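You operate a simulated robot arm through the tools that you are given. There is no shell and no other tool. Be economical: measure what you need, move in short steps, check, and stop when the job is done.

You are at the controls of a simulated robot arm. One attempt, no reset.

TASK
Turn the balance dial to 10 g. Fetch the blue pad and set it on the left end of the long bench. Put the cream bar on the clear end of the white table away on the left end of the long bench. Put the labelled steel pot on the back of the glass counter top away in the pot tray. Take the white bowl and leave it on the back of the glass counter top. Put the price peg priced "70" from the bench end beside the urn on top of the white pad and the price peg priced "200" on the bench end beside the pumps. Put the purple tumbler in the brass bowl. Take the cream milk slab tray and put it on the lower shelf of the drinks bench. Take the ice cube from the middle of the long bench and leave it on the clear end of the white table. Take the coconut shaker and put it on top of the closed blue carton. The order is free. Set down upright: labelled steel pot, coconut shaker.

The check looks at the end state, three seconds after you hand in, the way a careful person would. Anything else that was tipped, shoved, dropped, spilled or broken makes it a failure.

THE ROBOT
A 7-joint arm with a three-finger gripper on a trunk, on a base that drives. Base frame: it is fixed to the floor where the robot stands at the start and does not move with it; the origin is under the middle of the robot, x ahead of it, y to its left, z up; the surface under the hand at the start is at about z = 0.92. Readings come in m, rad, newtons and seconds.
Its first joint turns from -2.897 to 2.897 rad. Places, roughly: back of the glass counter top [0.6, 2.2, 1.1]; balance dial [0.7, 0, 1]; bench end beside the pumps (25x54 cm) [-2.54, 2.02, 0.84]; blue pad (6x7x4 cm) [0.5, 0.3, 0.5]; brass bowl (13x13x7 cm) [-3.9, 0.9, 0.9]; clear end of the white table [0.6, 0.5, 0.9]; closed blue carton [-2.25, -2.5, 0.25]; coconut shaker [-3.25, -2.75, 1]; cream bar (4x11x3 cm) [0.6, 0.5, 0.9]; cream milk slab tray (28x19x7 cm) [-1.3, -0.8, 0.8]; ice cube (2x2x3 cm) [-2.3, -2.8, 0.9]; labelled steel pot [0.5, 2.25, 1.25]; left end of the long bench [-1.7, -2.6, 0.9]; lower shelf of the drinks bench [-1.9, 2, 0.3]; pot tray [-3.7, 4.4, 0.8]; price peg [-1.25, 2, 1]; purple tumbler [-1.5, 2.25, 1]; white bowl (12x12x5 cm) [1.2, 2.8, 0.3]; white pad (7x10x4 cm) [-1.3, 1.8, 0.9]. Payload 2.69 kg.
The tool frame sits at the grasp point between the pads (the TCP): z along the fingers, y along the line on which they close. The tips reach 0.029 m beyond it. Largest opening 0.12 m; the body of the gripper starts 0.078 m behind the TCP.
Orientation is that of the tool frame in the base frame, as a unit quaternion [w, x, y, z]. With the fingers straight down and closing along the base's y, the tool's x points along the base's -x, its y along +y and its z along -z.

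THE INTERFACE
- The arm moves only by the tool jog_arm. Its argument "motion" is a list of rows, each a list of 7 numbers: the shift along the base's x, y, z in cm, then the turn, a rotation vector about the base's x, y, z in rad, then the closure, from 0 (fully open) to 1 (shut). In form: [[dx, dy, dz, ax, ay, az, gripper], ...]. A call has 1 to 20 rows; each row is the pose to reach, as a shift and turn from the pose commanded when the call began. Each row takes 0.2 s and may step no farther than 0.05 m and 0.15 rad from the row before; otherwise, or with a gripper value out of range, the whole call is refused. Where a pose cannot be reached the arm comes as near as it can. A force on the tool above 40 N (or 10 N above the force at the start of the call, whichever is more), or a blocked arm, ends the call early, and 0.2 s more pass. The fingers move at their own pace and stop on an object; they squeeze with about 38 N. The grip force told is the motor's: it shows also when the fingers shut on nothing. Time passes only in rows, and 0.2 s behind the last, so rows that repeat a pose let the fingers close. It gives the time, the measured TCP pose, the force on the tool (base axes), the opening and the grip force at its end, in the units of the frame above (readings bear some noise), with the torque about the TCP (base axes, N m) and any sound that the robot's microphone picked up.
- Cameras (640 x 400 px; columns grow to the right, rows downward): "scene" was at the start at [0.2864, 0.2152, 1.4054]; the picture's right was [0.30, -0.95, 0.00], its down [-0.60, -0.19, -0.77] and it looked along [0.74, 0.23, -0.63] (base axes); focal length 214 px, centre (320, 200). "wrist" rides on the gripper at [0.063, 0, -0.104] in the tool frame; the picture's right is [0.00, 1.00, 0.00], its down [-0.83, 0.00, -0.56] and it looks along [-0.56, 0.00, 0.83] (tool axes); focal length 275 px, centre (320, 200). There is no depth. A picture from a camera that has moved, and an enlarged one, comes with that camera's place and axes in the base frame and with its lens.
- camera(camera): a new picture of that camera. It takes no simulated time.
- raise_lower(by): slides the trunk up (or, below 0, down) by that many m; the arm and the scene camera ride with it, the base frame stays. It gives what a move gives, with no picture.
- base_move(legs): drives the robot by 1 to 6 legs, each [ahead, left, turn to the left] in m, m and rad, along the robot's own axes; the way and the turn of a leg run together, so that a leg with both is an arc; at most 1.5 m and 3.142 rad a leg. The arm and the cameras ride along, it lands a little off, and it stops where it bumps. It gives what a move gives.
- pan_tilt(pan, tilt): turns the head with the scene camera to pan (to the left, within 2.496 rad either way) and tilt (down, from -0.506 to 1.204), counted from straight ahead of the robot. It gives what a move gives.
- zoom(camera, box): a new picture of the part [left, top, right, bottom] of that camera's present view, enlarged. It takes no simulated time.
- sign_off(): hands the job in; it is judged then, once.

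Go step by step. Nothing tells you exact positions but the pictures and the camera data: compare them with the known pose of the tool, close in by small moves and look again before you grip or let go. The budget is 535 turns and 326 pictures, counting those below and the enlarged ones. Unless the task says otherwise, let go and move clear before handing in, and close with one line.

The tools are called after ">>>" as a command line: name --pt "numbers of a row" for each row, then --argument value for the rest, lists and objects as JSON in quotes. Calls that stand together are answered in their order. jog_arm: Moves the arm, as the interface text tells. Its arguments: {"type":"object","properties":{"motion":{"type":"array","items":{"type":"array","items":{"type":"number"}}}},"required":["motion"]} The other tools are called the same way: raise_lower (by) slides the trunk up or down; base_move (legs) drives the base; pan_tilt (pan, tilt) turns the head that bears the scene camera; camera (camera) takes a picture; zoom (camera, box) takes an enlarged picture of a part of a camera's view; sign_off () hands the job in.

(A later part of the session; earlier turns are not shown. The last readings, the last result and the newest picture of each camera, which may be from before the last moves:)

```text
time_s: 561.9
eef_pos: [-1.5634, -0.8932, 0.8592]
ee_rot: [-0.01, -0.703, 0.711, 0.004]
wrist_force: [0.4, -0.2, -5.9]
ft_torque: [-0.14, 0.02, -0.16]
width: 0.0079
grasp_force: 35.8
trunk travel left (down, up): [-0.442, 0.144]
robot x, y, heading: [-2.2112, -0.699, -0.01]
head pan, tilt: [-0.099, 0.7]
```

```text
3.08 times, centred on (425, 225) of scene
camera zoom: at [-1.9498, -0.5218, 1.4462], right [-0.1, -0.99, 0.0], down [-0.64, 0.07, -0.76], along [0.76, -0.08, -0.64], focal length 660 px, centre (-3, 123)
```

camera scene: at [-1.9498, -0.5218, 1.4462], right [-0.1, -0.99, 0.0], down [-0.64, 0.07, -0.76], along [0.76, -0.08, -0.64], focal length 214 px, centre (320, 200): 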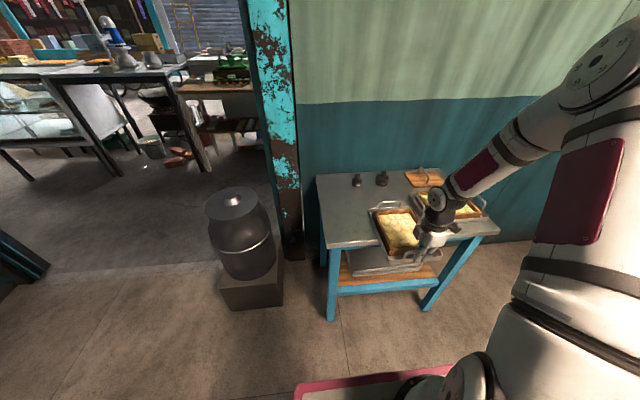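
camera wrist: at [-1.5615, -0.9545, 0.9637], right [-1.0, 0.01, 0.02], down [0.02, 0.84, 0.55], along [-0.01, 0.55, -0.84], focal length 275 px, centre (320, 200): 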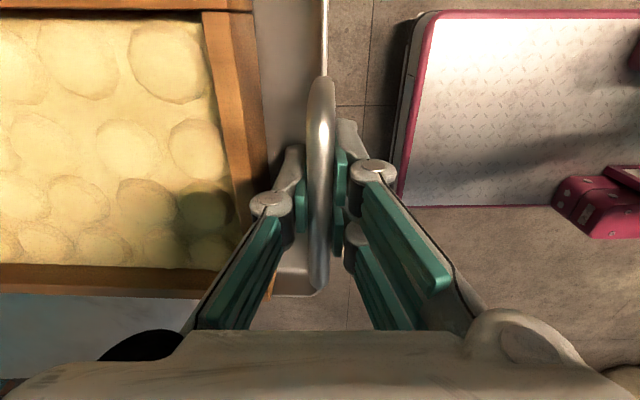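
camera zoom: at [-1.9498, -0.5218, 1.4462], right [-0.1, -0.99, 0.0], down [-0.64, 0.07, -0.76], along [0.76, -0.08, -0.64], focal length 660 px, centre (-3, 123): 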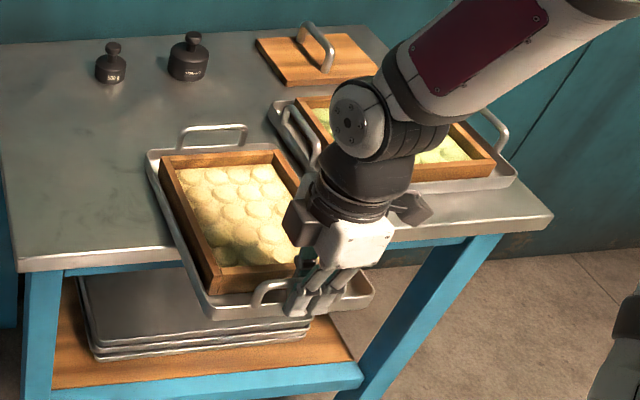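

Clear of the green tray. Push 3.5 cm along the axis, set down and release.

>>> jog_arm --pt "1 0.1 0 0 0 0 1" --pt "2 0.2 0 0 0 0 1" --pt "3 0.3 0 0 0 0 1" --pt "3.6 0.3 0 0 0 0 1" --pt "3.6 0.3 -0.8 0 0 0 1" --pt "3.6 0.3 -1.5 0 0 0 1" --pt "3.6 0.3 -1.5 0 0 0 0.8" --pt "3.6 0.3 -1.5 0 0 0 0.79" --pt "3.6 0.3 2 0 0 0 0.79" --pt "3.6 0.3 6 0 0 0 0.79" --pt "3.6 0.3 10 0 0 0 0.7" --pt "3.6 0.3 14 0 0 0 0.5"

>>> camera --camera "wrist"

>>> zoom --camera "scene" --box '[340, 160, 510, 290]'

```text
time_s: 564.5
eef_pos: [-1.5286, -0.8894, 0.998]
ee_rot: [-0.01, -0.702, 0.712, 0.003]
wrist_force: [0.1, 0.5, -0.5]
ft_torque: [0.01, 0.03, 0.03]
width: 0.0596
grasp_force: 0.0
trunk travel left (down, up): [-0.442, 0.144]
robot x, y, heading: [-2.2115, -0.7051, -0.007]
head pan, tilt: [-0.099, 0.7]
```

```text
133 pictures are left
camera wrist: at [-1.5265, -0.9514, 1.103], right [-1.0, 0.01, 0.02], down [0.02, 0.84, 0.55], along [-0.01, 0.55, -0.84], focal length 275 px, centre (320, 200)
```

wrist: 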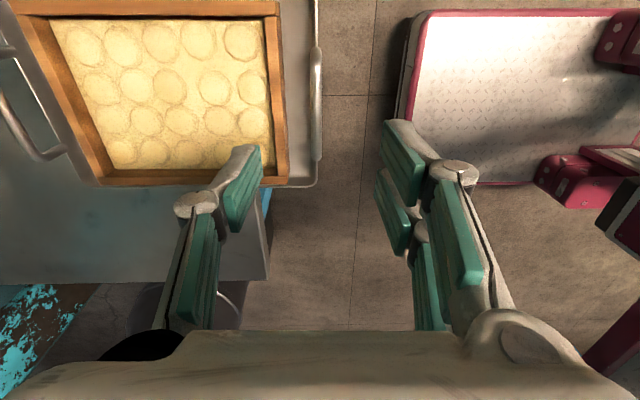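

```text
3.08 times, centred on (425, 225) of scene
camera zoom: at [-1.9497, -0.5219, 1.4462], right [-0.1, -0.99, 0.0], down [-0.64, 0.07, -0.76], along [0.76, -0.08, -0.64], focal length 660 px, centre (-3, 123)
```

zoom: 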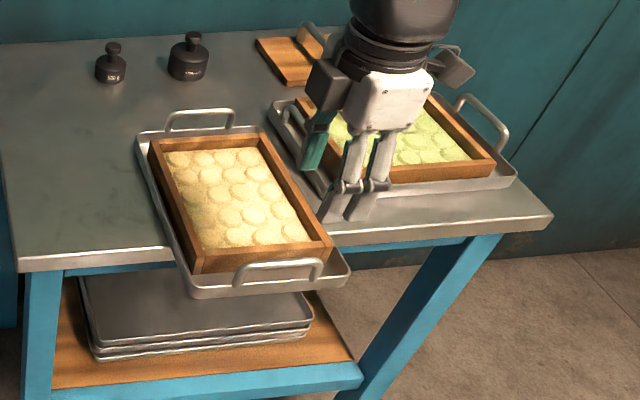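

The tray now overhangs with a handle facing me. I back off and pitch the hand horizontal (fingers one above the other).

>>> base_move --legs '[[-0.35, 0, 0.007]]'

>>> jog_arm --pt "1 0 0.5 0 -0.14 0 0.2" --pt "2 0 1 0 -0.28 0 0.2" --pt "3 0 1.5 0 -0.42 0 0.2" --pt "4 0 2 0 -0.56 0 0.2" --pt "5 0 2.5 0 -0.7 0 0.2" --pt "6 0 3 0 -0.84 0 0.2" --pt "7 0 3 0 -0.98 0 0.2" --pt "8 0 3 0 -1.12 0 0.2" --pt "9 0 3 0 -1.26 0 0.2" --pt "10 0 3 0 -1.4 0 0.2" --pt "11 0 3 0 -1.5 0 0.2" --pt "12 0 3 0 -1.571 0 0.2" --pt "12 0 3 0 -1.571 0 0.2"

>>> camera --camera "wrist"

>>> camera --camera "scene"

```text
time_s: 566.7
eef_pos: [-1.877, -0.8832, 0.9979]
ee_rot: [-0.01, -0.706, 0.708, 0.003]
wrist_force: [0.5, -0.7, 0.0]
ft_torque: [-0.04, 0.02, -0.02]
width: 0.0599
grasp_force: 0.1
trunk travel left (down, up): [-0.442, 0.144]
robot x, y, heading: [-2.562, -0.7042, -0.001]
head pan, tilt: [-0.099, 0.7]
```

```text
time_s: 569.5
eef_pos: [-1.7575, -0.8836, 1.0272]
ee_rot: [0.495, -0.501, 0.508, -0.496]
wrist_force: [-0.5, 0.5, 0.3]
ft_torque: [0.01, 0.0, 0.01]
width: 0.0958
grasp_force: 0.0
trunk travel left (down, up): [-0.442, 0.144]
robot x, y, heading: [-2.5626, -0.7038, 0.003]
head pan, tilt: [-0.099, 0.7]
```

```text
131 pictures are left
camera wrist: at [-1.8612, -0.9454, 1.029], right [-0.02, 0.0, -1.0], down [-0.55, 0.84, 0.01], along [0.84, 0.55, -0.01], focal length 275 px, centre (320, 200)
```

wrist: 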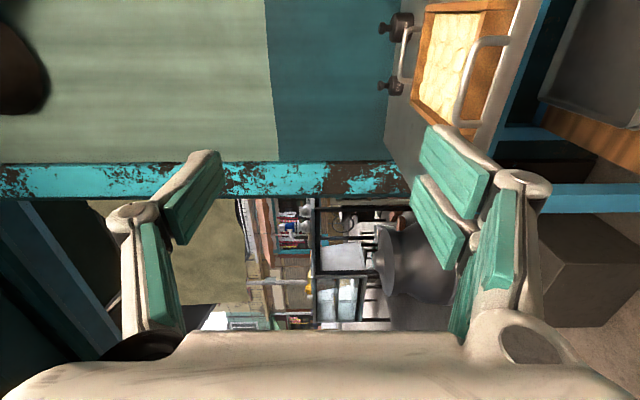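

```text
130 pictures are left
camera scene: at [-2.3007, -0.5195, 1.4462], right [-0.1, -1.0, 0.0], down [-0.64, 0.06, -0.76], along [0.76, -0.07, -0.64], focal length 214 px, centre (320, 200)
```

scene: 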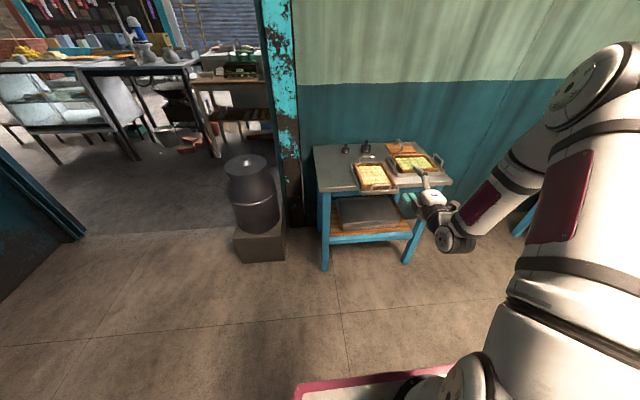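

>>> raise_lower --by -0.213

>>> base_move --legs '[[0.12, 0, 0]]'

>>> camera --camera "wrist"

>>> zoom --camera "scene" --box '[330, 130, 490, 260]'

```text
time_s: 571.8
eef_pos: [-1.7561, -0.8847, 0.8153]
ee_rot: [0.495, -0.501, 0.509, -0.496]
wrist_force: [0.4, 0.1, -0.2]
ft_torque: [0.01, -0.01, -0.01]
width: 0.0961
grasp_force: 0.1
trunk travel left (down, up): [-0.229, 0.357]
robot x, y, heading: [-2.5621, -0.7016, 0.0]
head pan, tilt: [-0.099, 0.7]
```

```text
time_s: 573.0
eef_pos: [-1.6357, -0.8834, 0.8146]
ee_rot: [0.495, -0.501, 0.509, -0.496]
wrist_force: [0.0, 0.3, 0.1]
ft_torque: [0.04, 0.0, 0.01]
width: 0.0959
grasp_force: 0.1
trunk travel left (down, up): [-0.229, 0.357]
robot x, y, heading: [-2.4384, -0.698, 0.006]
head pan, tilt: [-0.099, 0.7]
```

```text
129 pictures are left
camera wrist: at [-1.7406, -0.9449, 0.8167], right [-0.02, 0.0, -1.0], down [-0.55, 0.84, 0.01], along [0.84, 0.55, -0.01], focal length 275 px, centre (320, 200)
```

wrist: 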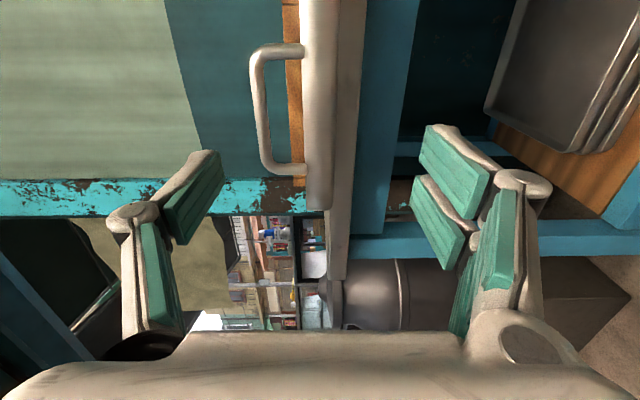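

```text
3.08 times, centred on (410, 195) of scene
camera zoom: at [-2.0775, -0.5186, 1.2339], right [-0.1, -1.0, 0.0], down [-0.64, 0.06, -0.76], along [0.76, -0.07, -0.64], focal length 660 px, centre (43, 215)
```

zoom: 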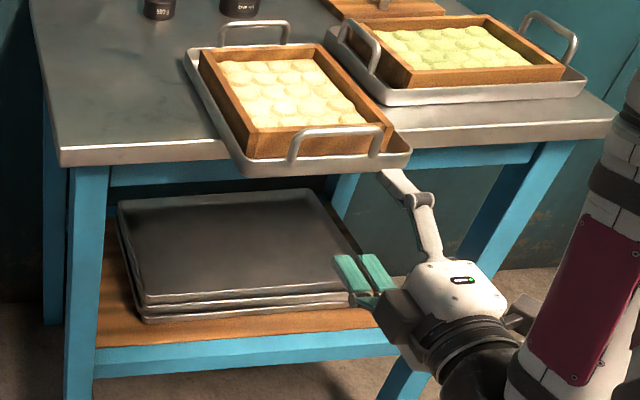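

Side view gives: tray bottom z≈0.80, handle bar top z≈0.866, so axis at 0.833. I adjust and advance with one finger under the tray and one over the handle.

>>> jog_arm --pt "0 -0.5 1.8 0 0 0 0.2" --pt "3 -0.5 1.8 0 0 0 0.2" --pt "6 -0.5 1.8 0 0 0 0.2" --pt "9 -0.5 1.8 0 0 0 0.2" --pt "9 -0.5 1.8 0 0 0 0.2"

>>> camera --camera "wrist"

>>> zoom --camera "scene" --box '[330, 130, 490, 260]'

```text
time_s: 574.2
eef_pos: [-1.5448, -0.8898, 0.8338]
ee_rot: [0.494, -0.501, 0.509, -0.496]
wrist_force: [-0.4, -0.2, -0.4]
ft_torque: [0.01, 0.05, 0.01]
width: 0.0961
grasp_force: 0.2
trunk travel left (down, up): [-0.229, 0.357]
robot x, y, heading: [-2.4417, -0.7032, 0.004]
head pan, tilt: [-0.099, 0.7]
```

```text
127 pictures are left
camera wrist: at [-1.6498, -0.9503, 0.8355], right [-0.02, 0.0, -1.0], down [-0.55, 0.84, 0.01], along [0.84, 0.55, -0.01], focal length 275 px, centre (320, 200)
```

wrist: 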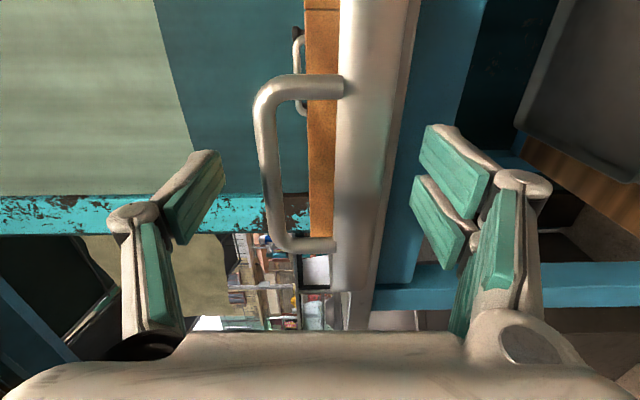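

```text
3.08 times, centred on (410, 195) of scene
camera zoom: at [-2.0776, -0.5186, 1.2339], right [-0.1, -1.0, 0.0], down [-0.64, 0.06, -0.76], along [0.76, -0.07, -0.64], focal length 660 px, centre (43, 215)
```

zoom: 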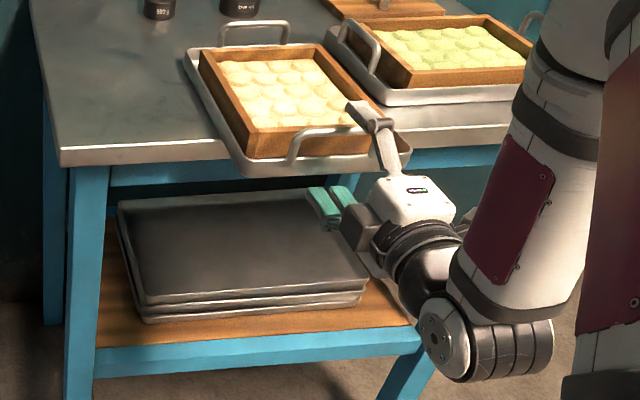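

>>> jog_arm --pt "2 -0.4 0 0 0 0 0.2" --pt "4 -0.4 0 0 0 0 0.2" --pt "6.3 -0.4 0 0 0 0 0.2" --pt "6.3 -0.4 0 0 0 0 0.2"

>>> camera --camera "wrist"

>>> zoom --camera "scene" --box '[330, 130, 490, 260]'

```text
time_s: 575.2
eef_pos: [-1.4839, -0.8941, 0.8337]
ee_rot: [0.494, -0.501, 0.508, -0.496]
wrist_force: [-0.9, 0.3, -0.5]
ft_torque: [0.02, -0.01, 0.02]
width: 0.0959
grasp_force: 0.0
trunk travel left (down, up): [-0.229, 0.357]
robot x, y, heading: [-2.438, -0.6978, 0.007]
head pan, tilt: [-0.099, 0.7]
```

```text
125 pictures are left
camera wrist: at [-1.588, -0.9556, 0.8355], right [-0.02, 0.0, -1.0], down [-0.55, 0.84, 0.01], along [0.84, 0.55, -0.01], focal length 275 px, centre (320, 200)
```

wrist: 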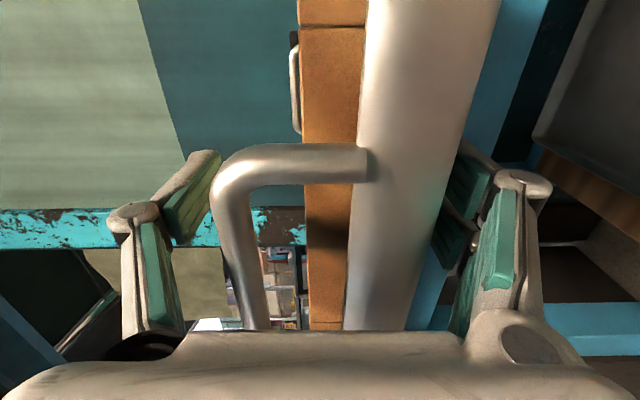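

```text
3.08 times, centred on (410, 195) of scene
camera zoom: at [-2.0775, -0.5186, 1.2339], right [-0.1, -1.0, 0.0], down [-0.64, 0.06, -0.76], along [0.76, -0.07, -0.64], focal length 660 px, centre (43, 215)
```

zoom: 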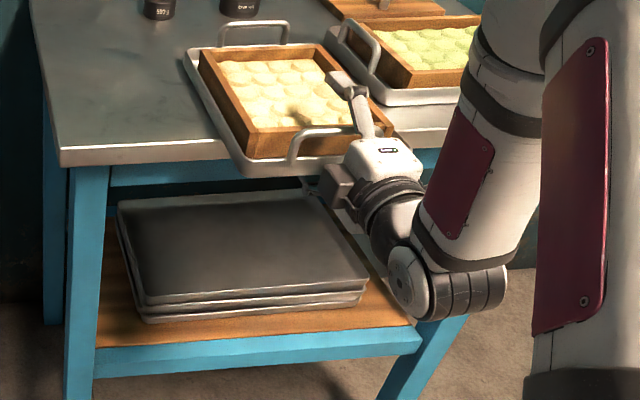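

Positioned. Close the clamp slowly.

>>> jog_arm --pt "0 0 0 0 0 0 0.3" --pt "0 0 0 0 0 0 0.38" --pt "0 0 0 0 0 0 0.46" --pt "0 0 0 0 0 0 0.6" --pt "0 0 0 0 0 0 1" --pt "0 0 0 0 0 0 1"

>>> camera --camera "wrist"

>>> zoom --camera "scene" --box '[330, 130, 490, 260]'

```text
time_s: 576.6
eef_pos: [-1.4829, -0.8937, 0.8323]
ee_rot: [0.494, -0.502, 0.509, -0.495]
wrist_force: [0.1, 0.0, -11.2]
ft_torque: [-0.11, 1.0, 0.03]
width: 0.0585
grasp_force: 38.4
trunk travel left (down, up): [-0.229, 0.357]
robot x, y, heading: [-2.4427, -0.7016, 0.007]
head pan, tilt: [-0.099, 0.7]
```

```text
123 pictures are left
camera wrist: at [-1.588, -0.9556, 0.8346], right [-0.02, 0.0, -1.0], down [-0.55, 0.84, 0.01], along [0.84, 0.55, -0.02], focal length 275 px, centre (320, 200)
```

wrist: 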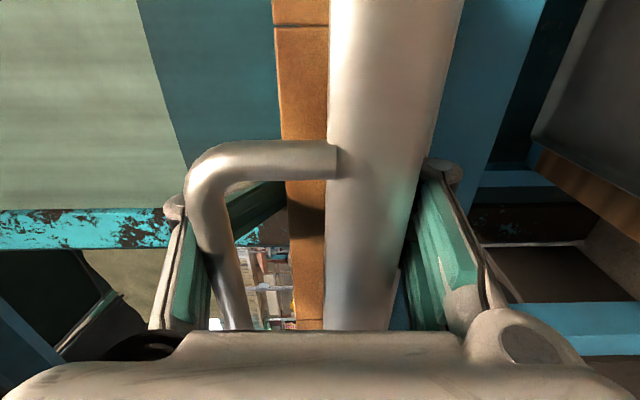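

```text
3.08 times, centred on (410, 195) of scene
camera zoom: at [-2.0771, -0.5186, 1.2337], right [-0.1, -1.0, 0.0], down [-0.64, 0.06, -0.76], along [0.76, -0.07, -0.64], focal length 660 px, centre (43, 215)
```

zoom: 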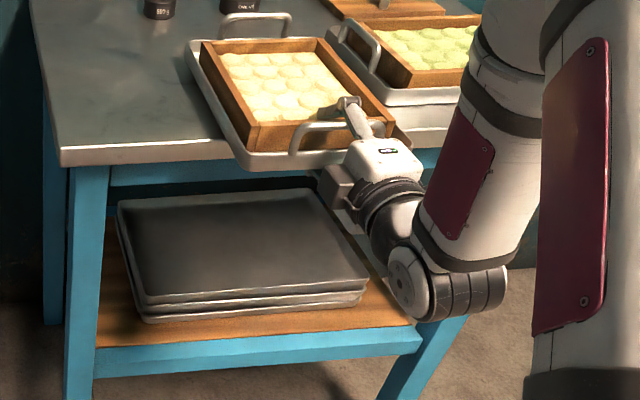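

Clamped and already carrying ~1 kg. Raise a few cm by the trunk and check level.

>>> raise_lower --by 0.05

>>> camera --camera "wrist"

>>> zoom --camera "scene" --box '[330, 110, 490, 240]'

```text
time_s: 577.5
eef_pos: [-1.4825, -0.8926, 0.8825]
ee_rot: [0.495, -0.501, 0.509, -0.495]
wrist_force: [0.1, 0.7, -11.3]
ft_torque: [-0.09, 1.01, -0.01]
width: 0.0582
grasp_force: 38.0
trunk travel left (down, up): [-0.279, 0.307]
robot x, y, heading: [-2.4435, -0.6999, 0.007]
head pan, tilt: [-0.099, 0.7]
```

```text
121 pictures are left
camera wrist: at [-1.5874, -0.9541, 0.884], right [-0.02, 0.0, -1.0], down [-0.55, 0.84, 0.01], along [0.84, 0.55, -0.02], focal length 275 px, centre (320, 200)
```

wrist: 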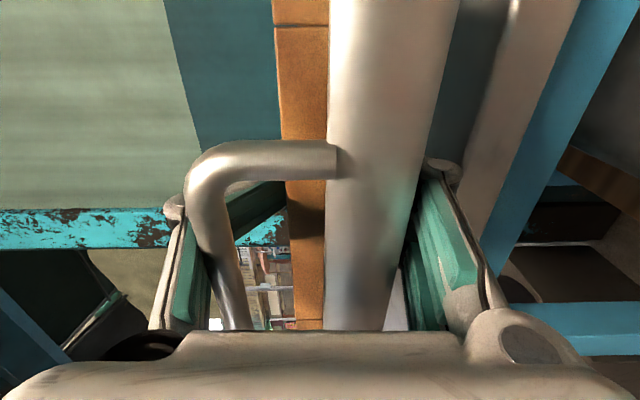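

```text
3.08 times, centred on (410, 175) of scene
camera zoom: at [-2.0927, -0.5187, 1.2836], right [-0.1, -1.0, 0.0], down [-0.64, 0.06, -0.76], along [0.76, -0.07, -0.64], focal length 660 px, centre (43, 277)
```

zoom: 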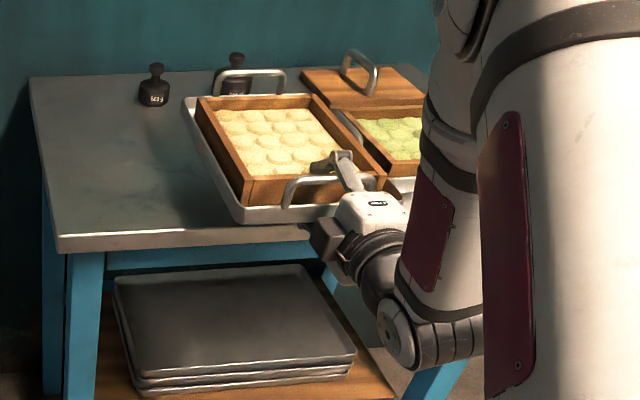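

Tray is lifted level and firm. I raise it, back out, retract the arm, and turn to face into the room so I can back out of the doorway.

>>> raise_lower --by 0.163

>>> base_move --legs '[[-0.35, 0, 0]]'

>>> jog_arm --pt "-2 1 0 0 0 0 1" --pt "-4 2 0 0 0 0 1" --pt "-6 3 0 0 0 0 1" --pt "-8 4 0 0 0 0 1" --pt "-10 6 0 0 0 0 1" --pt "-12 8 0 0 0 0 1" --pt "-14 10 0 0 0 0 1" --pt "-16 12 0 0 0 0 1" --pt "-18 14 0 0 0 0 1" --pt "-19 15 0 0 0 0 1"

>>> camera --camera "scene"

```text
time_s: 579.4
eef_pos: [-1.4836, -0.8933, 1.0454]
ee_rot: [0.495, -0.501, 0.509, -0.496]
wrist_force: [0.0, 1.2, -11.0]
ft_torque: [-0.12, 0.97, -0.01]
width: 0.058
grasp_force: 38.0
trunk travel left (down, up): [-0.442, 0.144]
robot x, y, heading: [-2.4446, -0.7033, -0.001]
head pan, tilt: [-0.099, 0.7]
```

```text
time_s: 581.6
eef_pos: [-1.8269, -0.8967, 1.0453]
ee_rot: [0.494, -0.5, 0.509, -0.497]
wrist_force: [0.6, -0.1, -11.0]
ft_torque: [-0.12, 0.98, -0.01]
width: 0.0584
grasp_force: 38.4
trunk travel left (down, up): [-0.442, 0.144]
robot x, y, heading: [-2.7874, -0.6987, -0.003]
head pan, tilt: [-0.099, 0.7]
```

```text
time_s: 583.9
eef_pos: [-2.0195, -0.7475, 1.0466]
ee_rot: [0.494, -0.501, 0.509, -0.496]
wrist_force: [-0.1, 0.8, -10.7]
ft_torque: [-0.14, 1.01, -0.02]
width: 0.0586
grasp_force: 37.9
trunk travel left (down, up): [-0.442, 0.144]
robot x, y, heading: [-2.7848, -0.6983, -0.002]
head pan, tilt: [-0.099, 0.7]
```

```text
119 pictures are left
camera scene: at [-2.5237, -0.5206, 1.4461], right [-0.1, -0.99, 0.0], down [-0.64, 0.06, -0.76], along [0.76, -0.08, -0.64], focal length 214 px, centre (320, 200)
```

scene: 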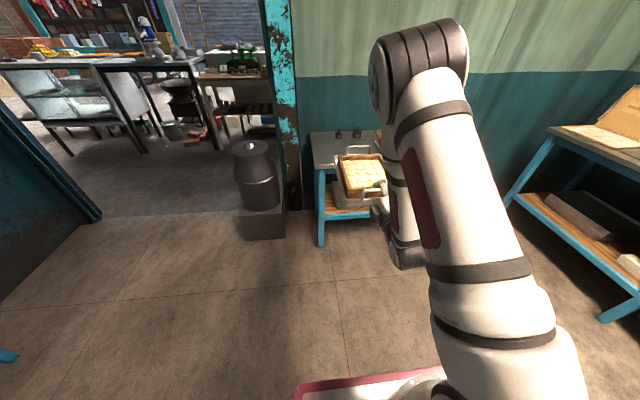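

>>> base_move --legs '[[0, 0.6, 0], [0.3, 0, 0], [0, 0, 1.57], [0, 0, 1.57]]'

>>> pan_tilt --pan 0 --tilt 0.6

>>> camera --camera "scene"

```text
time_s: 596.6
eef_pos: [-3.2525, -0.0959, 1.046]
ee_rot: [-0.486, 0.498, 0.511, -0.505]
wrist_force: [-0.1, 0.3, -10.8]
ft_torque: [0.14, -1.03, -0.01]
width: 0.0575
grasp_force: 38.1
trunk travel left (down, up): [-0.442, 0.144]
robot x, y, heading: [-2.4843, -0.1036, -3.096]
head pan, tilt: [-0.099, 0.7]
```

```text
time_s: 597.2
eef_pos: [-3.2513, -0.0956, 1.0453]
ee_rot: [-0.485, 0.499, 0.511, -0.505]
wrist_force: [0.3, -1.0, -11.4]
ft_torque: [0.16, -1.04, -0.02]
width: 0.0573
grasp_force: 37.8
trunk travel left (down, up): [-0.442, 0.144]
robot x, y, heading: [-2.4841, -0.108, -3.098]
head pan, tilt: [0.0, 0.6]
```

```text
118 pictures are left
camera scene: at [-2.7415, -0.309, 1.4547], right [-0.04, 1.0, 0.0], down [0.57, 0.02, -0.82], along [-0.82, -0.03, -0.57], focal length 214 px, centre (320, 200)
```

scene: 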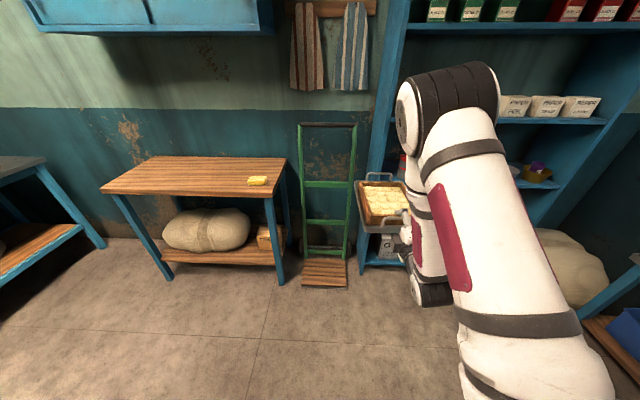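

>>> base_move --legs '[[0, 0, -0.043], [0, -0.63, 0], [-1.5, 0, 0], [-0.83, 0, 0]]'

>>> camera --camera "scene"

```text
time_s: 612.2
eef_pos: [-0.9278, 0.5954, 1.0453]
ee_rot: [-0.497, 0.51, 0.5, -0.493]
wrist_force: [0.8, 0.0, -11.5]
ft_torque: [0.08, -1.04, 0.0]
width: 0.0575
grasp_force: 38.3
trunk travel left (down, up): [-0.442, 0.144]
robot x, y, heading: [-0.1633, 0.5493, 3.14]
head pan, tilt: [0.0, 0.6]
```

```text
117 pictures are left
camera scene: at [-0.4277, 0.3581, 1.4547], right [0.0, 1.0, 0.0], down [0.57, 0.0, -0.82], along [-0.82, 0.0, -0.57], focal length 214 px, centre (320, 200)
```

scene: 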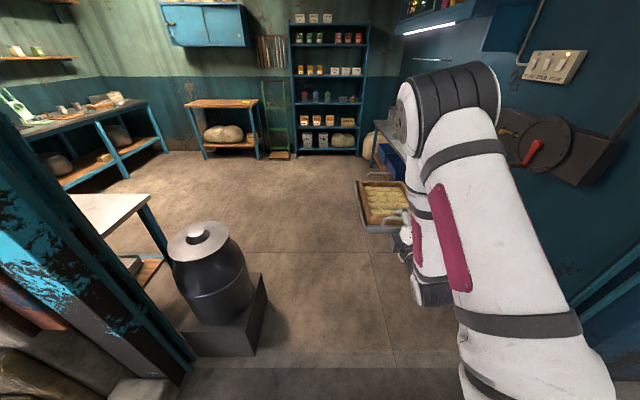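

>>> base_move --legs '[[0, 0.17, 0], [0, 0, -1.57]]'

>>> camera --camera "scene"

```text
time_s: 617.5
eef_pos: [-0.1383, 1.1438, 1.0454]
ee_rot: [-0.7, 0.714, 0.003, -0.007]
wrist_force: [0.0, 0.2, -10.7]
ft_torque: [-1.02, -0.12, -0.02]
width: 0.0573
grasp_force: 38.0
trunk travel left (down, up): [-0.442, 0.144]
robot x, y, heading: [-0.164, 0.3723, 1.6]
head pan, tilt: [0.0, 0.6]
```

```text
116 pictures are left
camera scene: at [-0.3595, 0.6364, 1.4547], right [1.0, 0.02, 0.0], down [0.01, -0.57, -0.82], along [-0.02, 0.82, -0.57], focal length 214 px, centre (320, 200)
```

scene: 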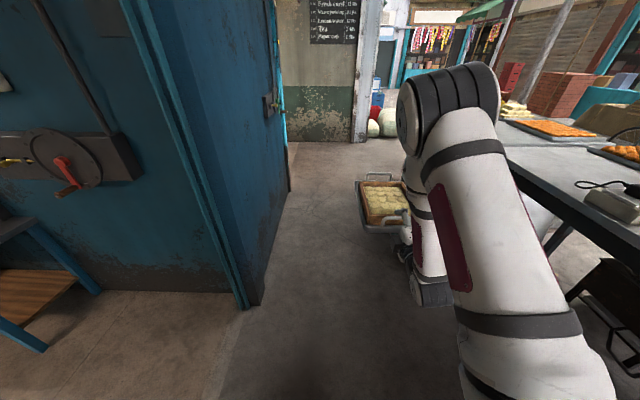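

>>> base_move --legs '[[0, 0, -0.03], [1.5, 0, 0], [1.5, 0, 0], [0.08, 0, 0], [0, 0, 1.565]]'

>>> camera --camera "scene"

```text
time_s: 636.8
eef_pos: [-0.9154, 3.4833, 1.0444]
ee_rot: [-0.49, 0.504, 0.506, -0.499]
wrist_force: [-0.1, -0.8, -11.4]
ft_torque: [0.14, -1.07, 0.0]
width: 0.057
grasp_force: 38.4
trunk travel left (down, up): [-0.442, 0.144]
robot x, y, heading: [-0.1477, 3.4556, -3.123]
head pan, tilt: [0.0, 0.6]
```

```text
115 pictures are left
camera scene: at [-0.4089, 3.2602, 1.4547], right [-0.02, 1.0, 0.0], down [0.57, 0.01, -0.82], along [-0.82, -0.02, -0.57], focal length 214 px, centre (320, 200)
```

scene: 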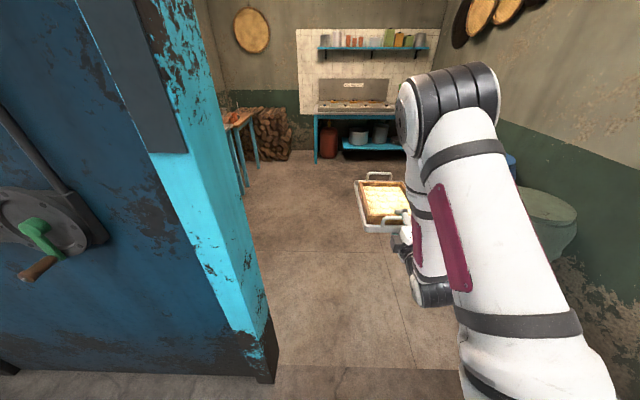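

>>> base_move --legs '[[1.5, 0, -0.018], [0.415, 0, 0], [0, 0, 1.57]]'

>>> camera --camera "scene"

```text
time_s: 650.1
eef_pos: [-2.1156, 2.6842, 1.0444]
ee_rot: [-0.01, 0.016, 0.715, -0.699]
wrist_force: [0.5, -0.6, -11.0]
ft_torque: [1.12, 0.11, -0.03]
width: 0.0566
grasp_force: 38.2
trunk travel left (down, up): [-0.442, 0.144]
robot x, y, heading: [-2.0514, 3.4521, -1.593]
head pan, tilt: [0.0, 0.6]
```

```text
114 pictures are left
camera scene: at [-1.8689, 3.1785, 1.4547], right [-1.0, 0.02, 0.0], down [0.01, 0.57, -0.82], along [-0.02, -0.82, -0.57], focal length 214 px, centre (320, 200)
```

scene: 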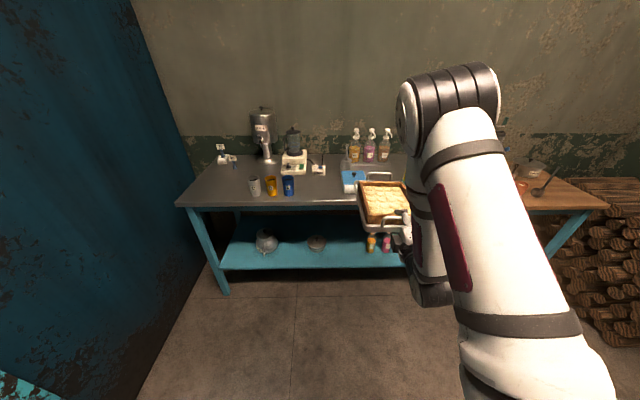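

The tray is still firm. I square up, back a little, lower the trunk, then extend low in front of the shelf.

>>> base_move --legs '[[-0.2, 0, 0.022]]'

>>> raise_lower --by -0.4

>>> jog_arm --pt "0 -2.5 -2 0 0 0 1" --pt "0 -5 -4 0 0 0 1" --pt "0 -7.5 -6 0 0 0 1" --pt "0 -10 -8 0 0 0 1" --pt "0 -12.5 -10 0 0 0 1" --pt "0 -15 -12 0 0 0 1" --pt "0 -17.5 -14 0 0 0 1" --pt "0 -20 -16 0 0 0 1" --pt "0 -22.5 -18 0 0 0 1" --pt "0 -24 -20 0 0 0 1" --pt "0 -25 -22 0 0 0 1" --pt "0 -25 -22 0 0 0 1"

>>> camera --camera "scene"

>>> camera --camera "wrist"

```text
time_s: 651.8
eef_pos: [-2.0968, 2.8869, 1.044]
ee_rot: [-0.003, 0.009, 0.715, -0.699]
wrist_force: [-0.4, 0.3, -10.9]
ft_torque: [1.09, 0.13, -0.02]
width: 0.0565
grasp_force: 38.6
trunk travel left (down, up): [-0.442, 0.144]
robot x, y, heading: [-2.0492, 3.6509, -1.571]
head pan, tilt: [0.0, 0.6]
```

```text
time_s: 655.6
eef_pos: [-2.0974, 2.7698, 0.6442]
ee_rot: [-0.002, 0.008, 0.715, -0.699]
wrist_force: [0.3, -1.0, -10.3]
ft_torque: [1.09, 0.07, 0.03]
width: 0.0567
grasp_force: 38.1
trunk travel left (down, up): [-0.042, 0.544]
robot x, y, heading: [-2.049, 3.6499, -1.579]
head pan, tilt: [0.0, 0.6]
```

```text
time_s: 658.2
eef_pos: [-2.0981, 2.5208, 0.4231]
ee_rot: [-0.003, 0.007, 0.716, -0.698]
wrist_force: [-1.2, -0.1, -11.1]
ft_torque: [1.04, 0.08, -0.03]
width: 0.0566
grasp_force: 38.1
trunk travel left (down, up): [-0.042, 0.544]
robot x, y, heading: [-2.0502, 3.6496, -1.575]
head pan, tilt: [0.0, 0.6]
```

```text
113 pictures are left
camera scene: at [-1.8609, 3.2611, 1.0546], right [-1.0, 0.0, 0.0], down [0.0, 0.57, -0.82], along [0.0, -0.82, -0.57], focal length 214 px, centre (320, 200)
```

scene: 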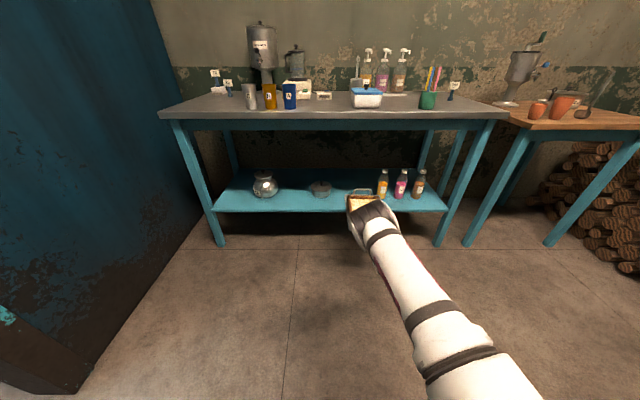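

```text
112 pictures are left
camera wrist: at [-2.1584, 2.626, 0.4254], right [0.0, 0.02, -1.0], down [0.84, 0.54, 0.01], along [0.54, -0.84, -0.02], focal length 275 px, centre (320, 200)
```

wrist: 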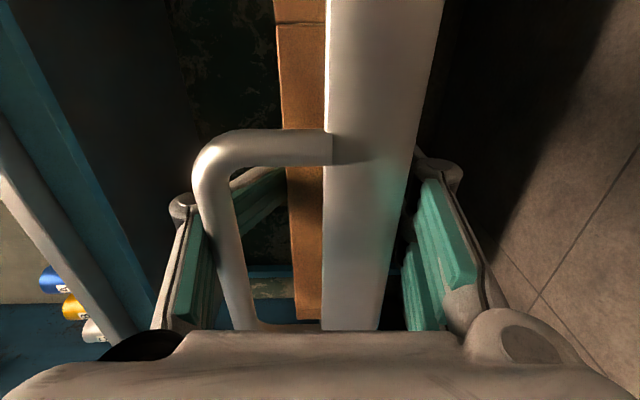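

>>> zoom --camera "scene" --box '[240, 140, 460, 260]'

```text
2.91 times, centred on (350, 200) of scene
camera zoom: at [-1.8609, 3.2611, 1.0546], right [-1.0, 0.0, 0.0], down [0.0, 0.57, -0.82], along [0.0, -0.82, -0.57], focal length 624 px, centre (233, 200)
```

zoom: 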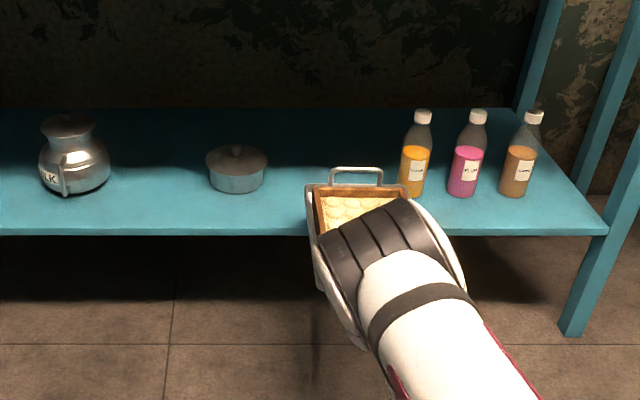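

Gap between pan (right edge x≈-1.932) and first bottle (left edge ≈-2.21); tray is nearly centred. I shift 1.3 cm and move in.

>>> jog_arm --pt "0.8 0 -1 0 0 -0.03 1" --pt "1.6 -2 -2 0 0 -0.06 1" --pt "1.6 -5 -3 0 0 -0.06 1" --pt "1.6 -8 -4 0 0 -0.06 1" --pt "1.6 -11 -4 0 0 -0.06 1" --pt "1.6 -11 -4 0 0 -0.06 1"

>>> zoom --camera "scene" --box '[240, 140, 460, 260]'

```text
time_s: 659.6
eef_pos: [-2.0813, 2.4102, 0.3814]
ee_rot: [-0.024, 0.029, 0.715, -0.698]
wrist_force: [-0.2, 0.2, -11.3]
ft_torque: [1.06, 0.01, 0.02]
width: 0.0565
grasp_force: 38.5
trunk travel left (down, up): [-0.042, 0.544]
robot x, y, heading: [-2.0514, 3.6526, -1.57]
head pan, tilt: [0.0, 0.6]
```

```text
2.91 times, centred on (350, 200) of scene
camera zoom: at [-1.8609, 3.2611, 1.0546], right [-1.0, 0.0, 0.0], down [0.0, 0.57, -0.82], along [0.0, -0.82, -0.57], focal length 624 px, centre (233, 200)
```

zoom: 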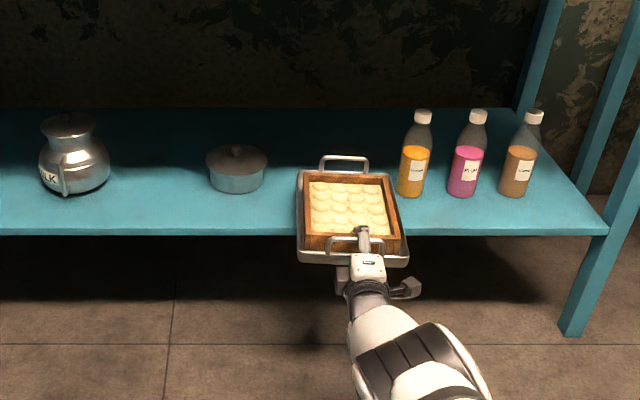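

Good fit. Advance to y≈2.34 and lower onto the shelf until contact.

>>> jog_arm --pt "0.5 -2 0 0 0 0 1" --pt "1 -4 0 0 0 0 1" --pt "1 -6.8 0 0 0 0 1" --pt "1 -6.8 -1 0 0 0 1" --pt "1 -6.8 -2 0 0 0 1" --pt "1 -6.8 -2.6 0 0 0 1" --pt "1 -6.8 -3.2 0 0 0 1" --pt "1 -6.8 -3.7 0 0 0 1" --pt "1 -6.8 -4.2 0 0 0 1" --pt "1 -6.8 -4.7 0 0 0 1" --pt "1 -6.8 -5.2 0 0 0 1"

>>> zoom --camera "scene" --box '[240, 140, 460, 260]'

```text
time_s: 662.0
eef_pos: [-2.0829, 2.4032, 0.363]
ee_rot: [-0.025, 0.029, 0.718, -0.695]
wrist_force: [2.2, 0.7, -14.2]
ft_torque: [1.17, 0.05, 0.04]
width: 0.0565
grasp_force: 38.6
out of reach, approached as far as the arm can: row 2, 3, 4, 5, 6, 7, 8, 9, 10, 11
trunk travel left (down, up): [-0.042, 0.544]
robot x, y, heading: [-2.0497, 3.649, -1.569]
head pan, tilt: [0.0, 0.6]
```

```text
2.91 times, centred on (350, 200) of scene
camera zoom: at [-1.8608, 3.2609, 1.0543], right [-1.0, 0.0, 0.0], down [0.0, 0.57, -0.82], along [0.0, -0.82, -0.57], focal length 624 px, centre (233, 200)
```

zoom: 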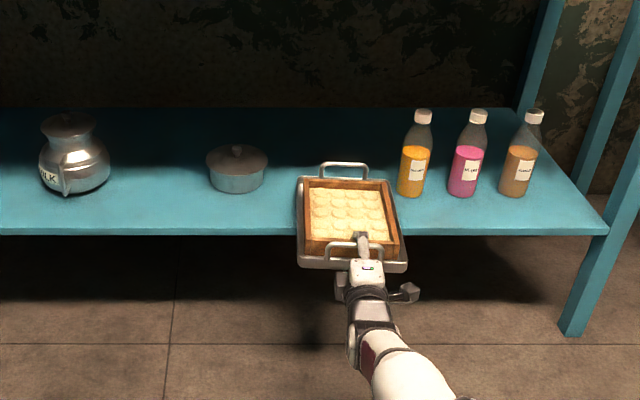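

Reach limit hit; I retract the arm a little and use the base to go forward.

>>> jog_arm --pt "0 2 0.6 0 0 0 1" --pt "0 5 1.2 0 0 0 1" --pt "0 8 1.6 0 0 0 1" --pt "0 11 1.6 0 0 0 1" --pt "0 11 1.6 0 0 0 1"

>>> base_move --legs '[[0.17, 0, 0]]'

>>> zoom --camera "scene" --box '[240, 140, 460, 260]'

```text
time_s: 663.2
eef_pos: [-2.0832, 2.5139, 0.3871]
ee_rot: [-0.023, 0.029, 0.715, -0.698]
wrist_force: [0.3, -0.6, -11.8]
ft_torque: [1.11, 0.07, 0.01]
width: 0.0563
grasp_force: 37.9
trunk travel left (down, up): [-0.042, 0.544]
robot x, y, heading: [-2.0506, 3.6492, -1.576]
head pan, tilt: [0.0, 0.6]
```

```text
time_s: 664.6
eef_pos: [-2.0852, 2.3426, 0.3864]
ee_rot: [-0.024, 0.029, 0.715, -0.698]
wrist_force: [-0.2, -0.1, -11.4]
ft_torque: [1.09, 0.04, -0.01]
width: 0.0559
grasp_force: 37.6
trunk travel left (down, up): [-0.042, 0.544]
robot x, y, heading: [-2.0519, 3.4775, -1.573]
head pan, tilt: [0.0, 0.6]
```

```text
2.91 times, centred on (350, 200) of scene
camera zoom: at [-1.8621, 3.0901, 1.0546], right [-1.0, 0.0, 0.0], down [0.0, 0.57, -0.82], along [0.0, -0.82, -0.57], focal length 624 px, centre (233, 200)
```

zoom: 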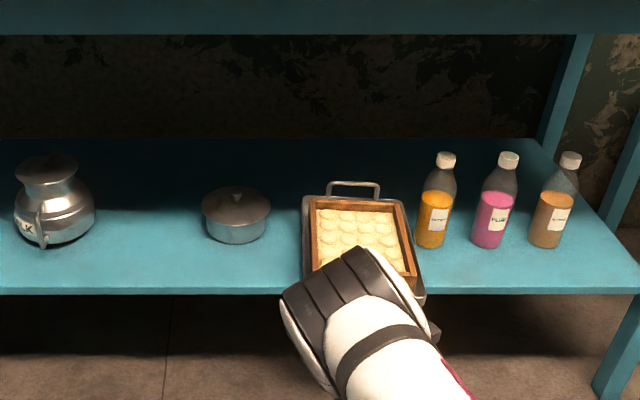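

Shelf edge at y≈2.265, z≈0.308. Advance 3.5 cm and lower to contact.

>>> jog_arm --pt "0.4 -1.8 0 0 0 0 1" --pt "0.8 -3.5 0 0 0 0 1" --pt "0.8 -3.5 -1.5 0 0 0 1" --pt "0.8 -3.5 -3 0 0 0 1" --pt "0.8 -3.5 -3.6 0 0 0 1" --pt "0.8 -3.5 -4.1 0 0 0 1" --pt "0.8 -3.5 -4.5 0 0 0 1" --pt "0.8 -3.5 -4.9 0 0 0 1" --pt "0.8 -3.5 -5.3 0 0 0 1" --pt "0.8 -3.5 -5.7 0 0 0 1"

>>> camera --camera "wrist"

>>> zoom --camera "scene" --box '[240, 140, 460, 260]'

```text
time_s: 666.8
eef_pos: [-2.0772, 2.3051, 0.3357]
ee_rot: [-0.025, 0.028, 0.711, -0.702]
wrist_force: [0.3, 6.8, 15.4]
ft_torque: [0.46, 1.58, -0.3]
width: 0.056
grasp_force: 37.9
trunk travel left (down, up): [-0.042, 0.544]
robot x, y, heading: [-2.0519, 3.4819, -1.576]
head pan, tilt: [0.0, 0.6]
```

```text
107 pictures are left
camera wrist: at [-2.1316, 2.4145, 0.3366], right [0.0, 0.01, -1.0], down [0.87, 0.49, 0.01], along [0.49, -0.87, -0.01], focal length 275 px, centre (320, 200)
```

wrist: 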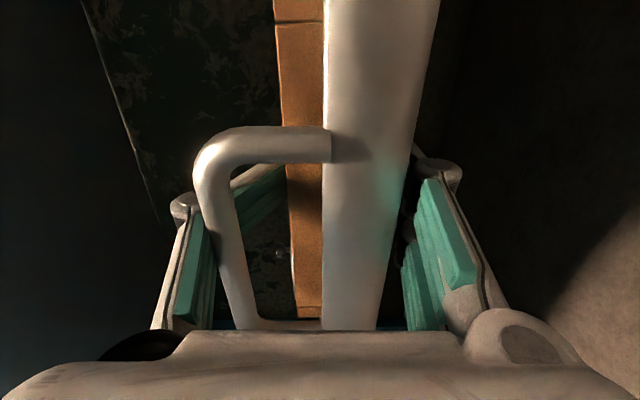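

```text
2.91 times, centred on (350, 200) of scene
camera zoom: at [-1.8619, 3.0913, 1.0552], right [-1.0, 0.0, 0.0], down [0.0, 0.56, -0.83], along [0.0, -0.83, -0.56], focal length 624 px, centre (233, 200)
```

zoom: 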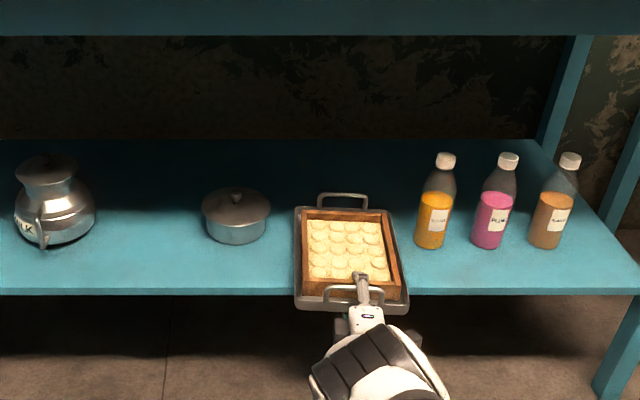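

The tray rests on the shelf. Open the clamp and withdraw slightly.

>>> jog_arm --pt "0 0 0 0 0 0 0.8" --pt "0 0 0 0 0 0 0.6" --pt "0 0 0 0 0 0 0.5" --pt "0 0 0 0 0 0 0.4" --pt "0 0 0 0 0 0 0.25" --pt "0 0 0 0 0 0 0.2" --pt "0 3 0 0 0 0 0.2" --pt "0 6 0 0 0 0 0.2" --pt "0 9 0 0 0 0 0.2" --pt "0 12 0 0 0 0 0.2"

>>> camera --camera "wrist"

>>> zoom --camera "scene" --box '[240, 140, 460, 260]'

```text
time_s: 669.0
eef_pos: [-2.077, 2.4282, 0.3301]
ee_rot: [-0.024, 0.03, 0.715, -0.698]
wrist_force: [-1.2, -0.2, 0.0]
ft_torque: [0.02, 0.04, -0.03]
width: 0.0959
grasp_force: 0.2
trunk travel left (down, up): [-0.042, 0.544]
robot x, y, heading: [-2.0493, 3.4824, -1.578]
head pan, tilt: [0.0, 0.6]
```

```text
105 pictures are left
camera wrist: at [-2.1313, 2.537, 0.3327], right [0.0, 0.02, -1.0], down [0.87, 0.49, 0.01], along [0.49, -0.87, -0.02], focal length 275 px, centre (320, 200)
```

wrist: 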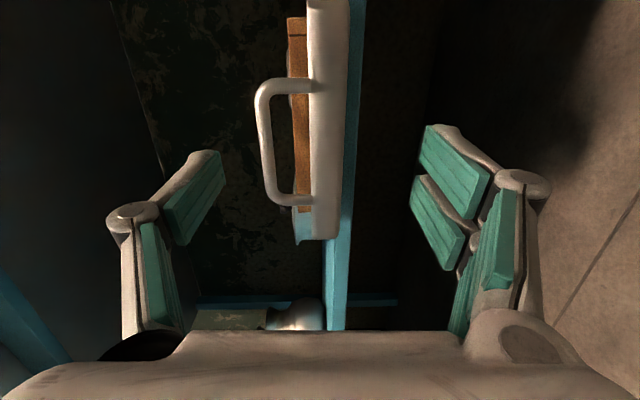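

```text
2.91 times, centred on (350, 200) of scene
camera zoom: at [-1.8621, 3.0905, 1.0548], right [-1.0, 0.0, 0.0], down [0.0, 0.56, -0.83], along [0.0, -0.83, -0.56], focal length 624 px, centre (233, 200)
```

zoom: 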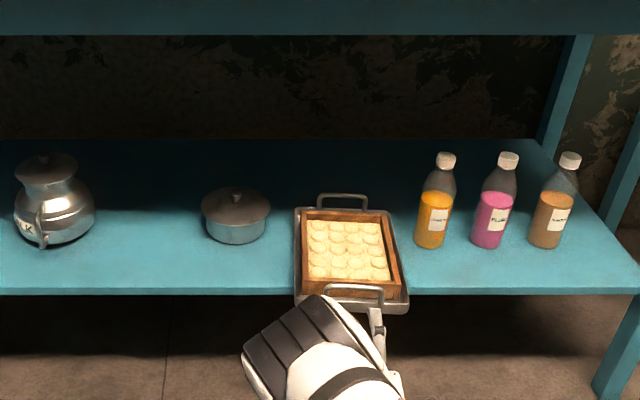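

Tray sits between pan and bottles, overhanging ~7 cm. I roll the hand so the open fingers are side by side and push the tray end in.

>>> jog_arm --pt "0 1 0 0 -0.15 0 0.2" --pt "0 2 0 0 -0.3 0 0.1" --pt "0 2 0 0 -0.45 0 0" --pt "0 2 0 0 -0.6 0 0" --pt "0 2 0 0 -0.75 0 0" --pt "0 2 0 0 -0.9 0 0" --pt "0 2 0 0 -1.05 0 0" --pt "0 2 0 0 -1.2 0 0" --pt "0 2 0 0 -1.35 0 0" --pt "0 2 0 0 -1.5 0 0" --pt "0 2 -0.5 0 -1.571 0 0.05" --pt "0.3 2 -0.9 0 -1.571 0 0.05"

>>> camera --camera "wrist"

>>> zoom --camera "scene" --box '[240, 140, 460, 260]'

```text
time_s: 671.6
eef_pos: [-2.0748, 2.4481, 0.3209]
ee_rot: [0.488, 0.516, 0.522, -0.473]
wrist_force: [-0.5, 0.4, 0.3]
ft_torque: [-0.03, -0.02, -0.02]
width: 0.1139
grasp_force: 0.0
trunk travel left (down, up): [-0.042, 0.544]
robot x, y, heading: [-2.0509, 3.4847, -1.571]
head pan, tilt: [0.0, 0.6]
```

```text
103 pictures are left
camera wrist: at [-2.0767, 2.5568, 0.2662], right [1.0, 0.02, 0.01], down [-0.02, 0.49, 0.87], along [0.02, -0.87, 0.49], focal length 275 px, centre (320, 200)
```

wrist: 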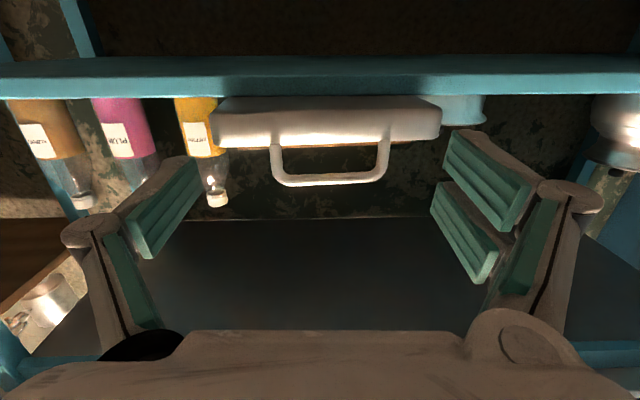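

```text
2.91 times, centred on (350, 200) of scene
camera zoom: at [-1.8621, 3.0905, 1.0548], right [-1.0, 0.0, 0.0], down [0.0, 0.56, -0.83], along [0.0, -0.83, -0.56], focal length 624 px, centre (233, 200)
```

zoom: 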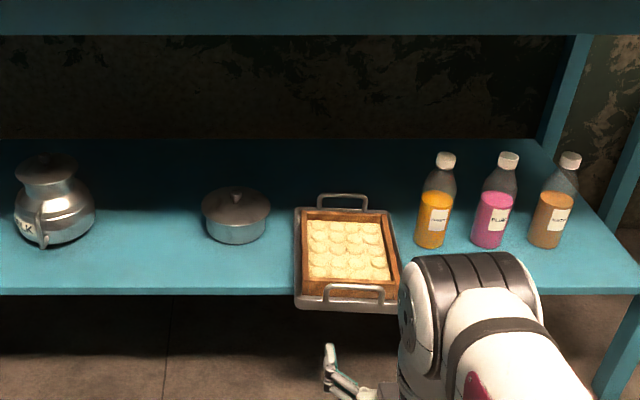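

Centred. Push the tray in slowly.

>>> jog_arm --pt "0.5 -2 0.4 0 0 0 0.05" --pt "0.5 -4 0.4 0 0 0 0.05" --pt "0.5 -6 0.4 0 0 0 0.05" --pt "0.5 -7.5 0.4 0 0 0 0.05" --pt "0.5 -8.5 0.4 0 0 0 0.05" --pt "0.5 -9.5 0.4 0 0 0 0.05" --pt "0.5 -10.5 0.4 0 0 0 0.05" --pt "0.5 -11.5 0.4 0 0 0 0.05" --pt "0.5 -12.5 0.4 0 0 0 0.05"

>>> zoom --camera "scene" --box '[240, 140, 460, 260]'

```text
time_s: 673.6
eef_pos: [-2.0694, 2.3228, 0.3261]
ee_rot: [0.488, 0.515, 0.523, -0.473]
wrist_force: [0.4, 4.5, 1.8]
ft_torque: [-0.02, 0.13, -0.26]
width: 0.1168
grasp_force: 2.0
trunk travel left (down, up): [-0.042, 0.544]
robot x, y, heading: [-2.0485, 3.4781, -1.571]
head pan, tilt: [0.0, 0.6]
```

```text
2.91 times, centred on (350, 200) of scene
camera zoom: at [-1.8621, 3.0907, 1.0548], right [-1.0, 0.0, 0.0], down [0.0, 0.56, -0.83], along [0.0, -0.83, -0.56], focal length 624 px, centre (233, 200)
```

zoom: 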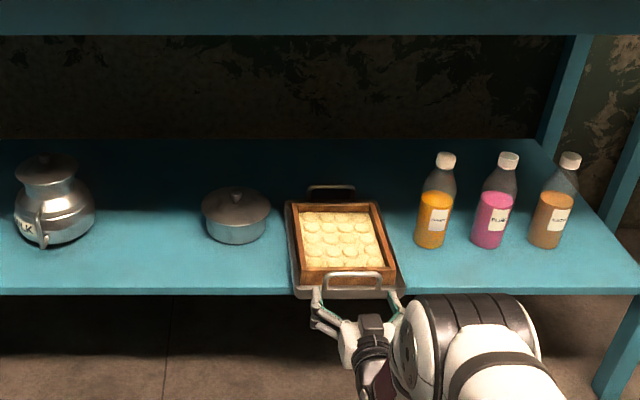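

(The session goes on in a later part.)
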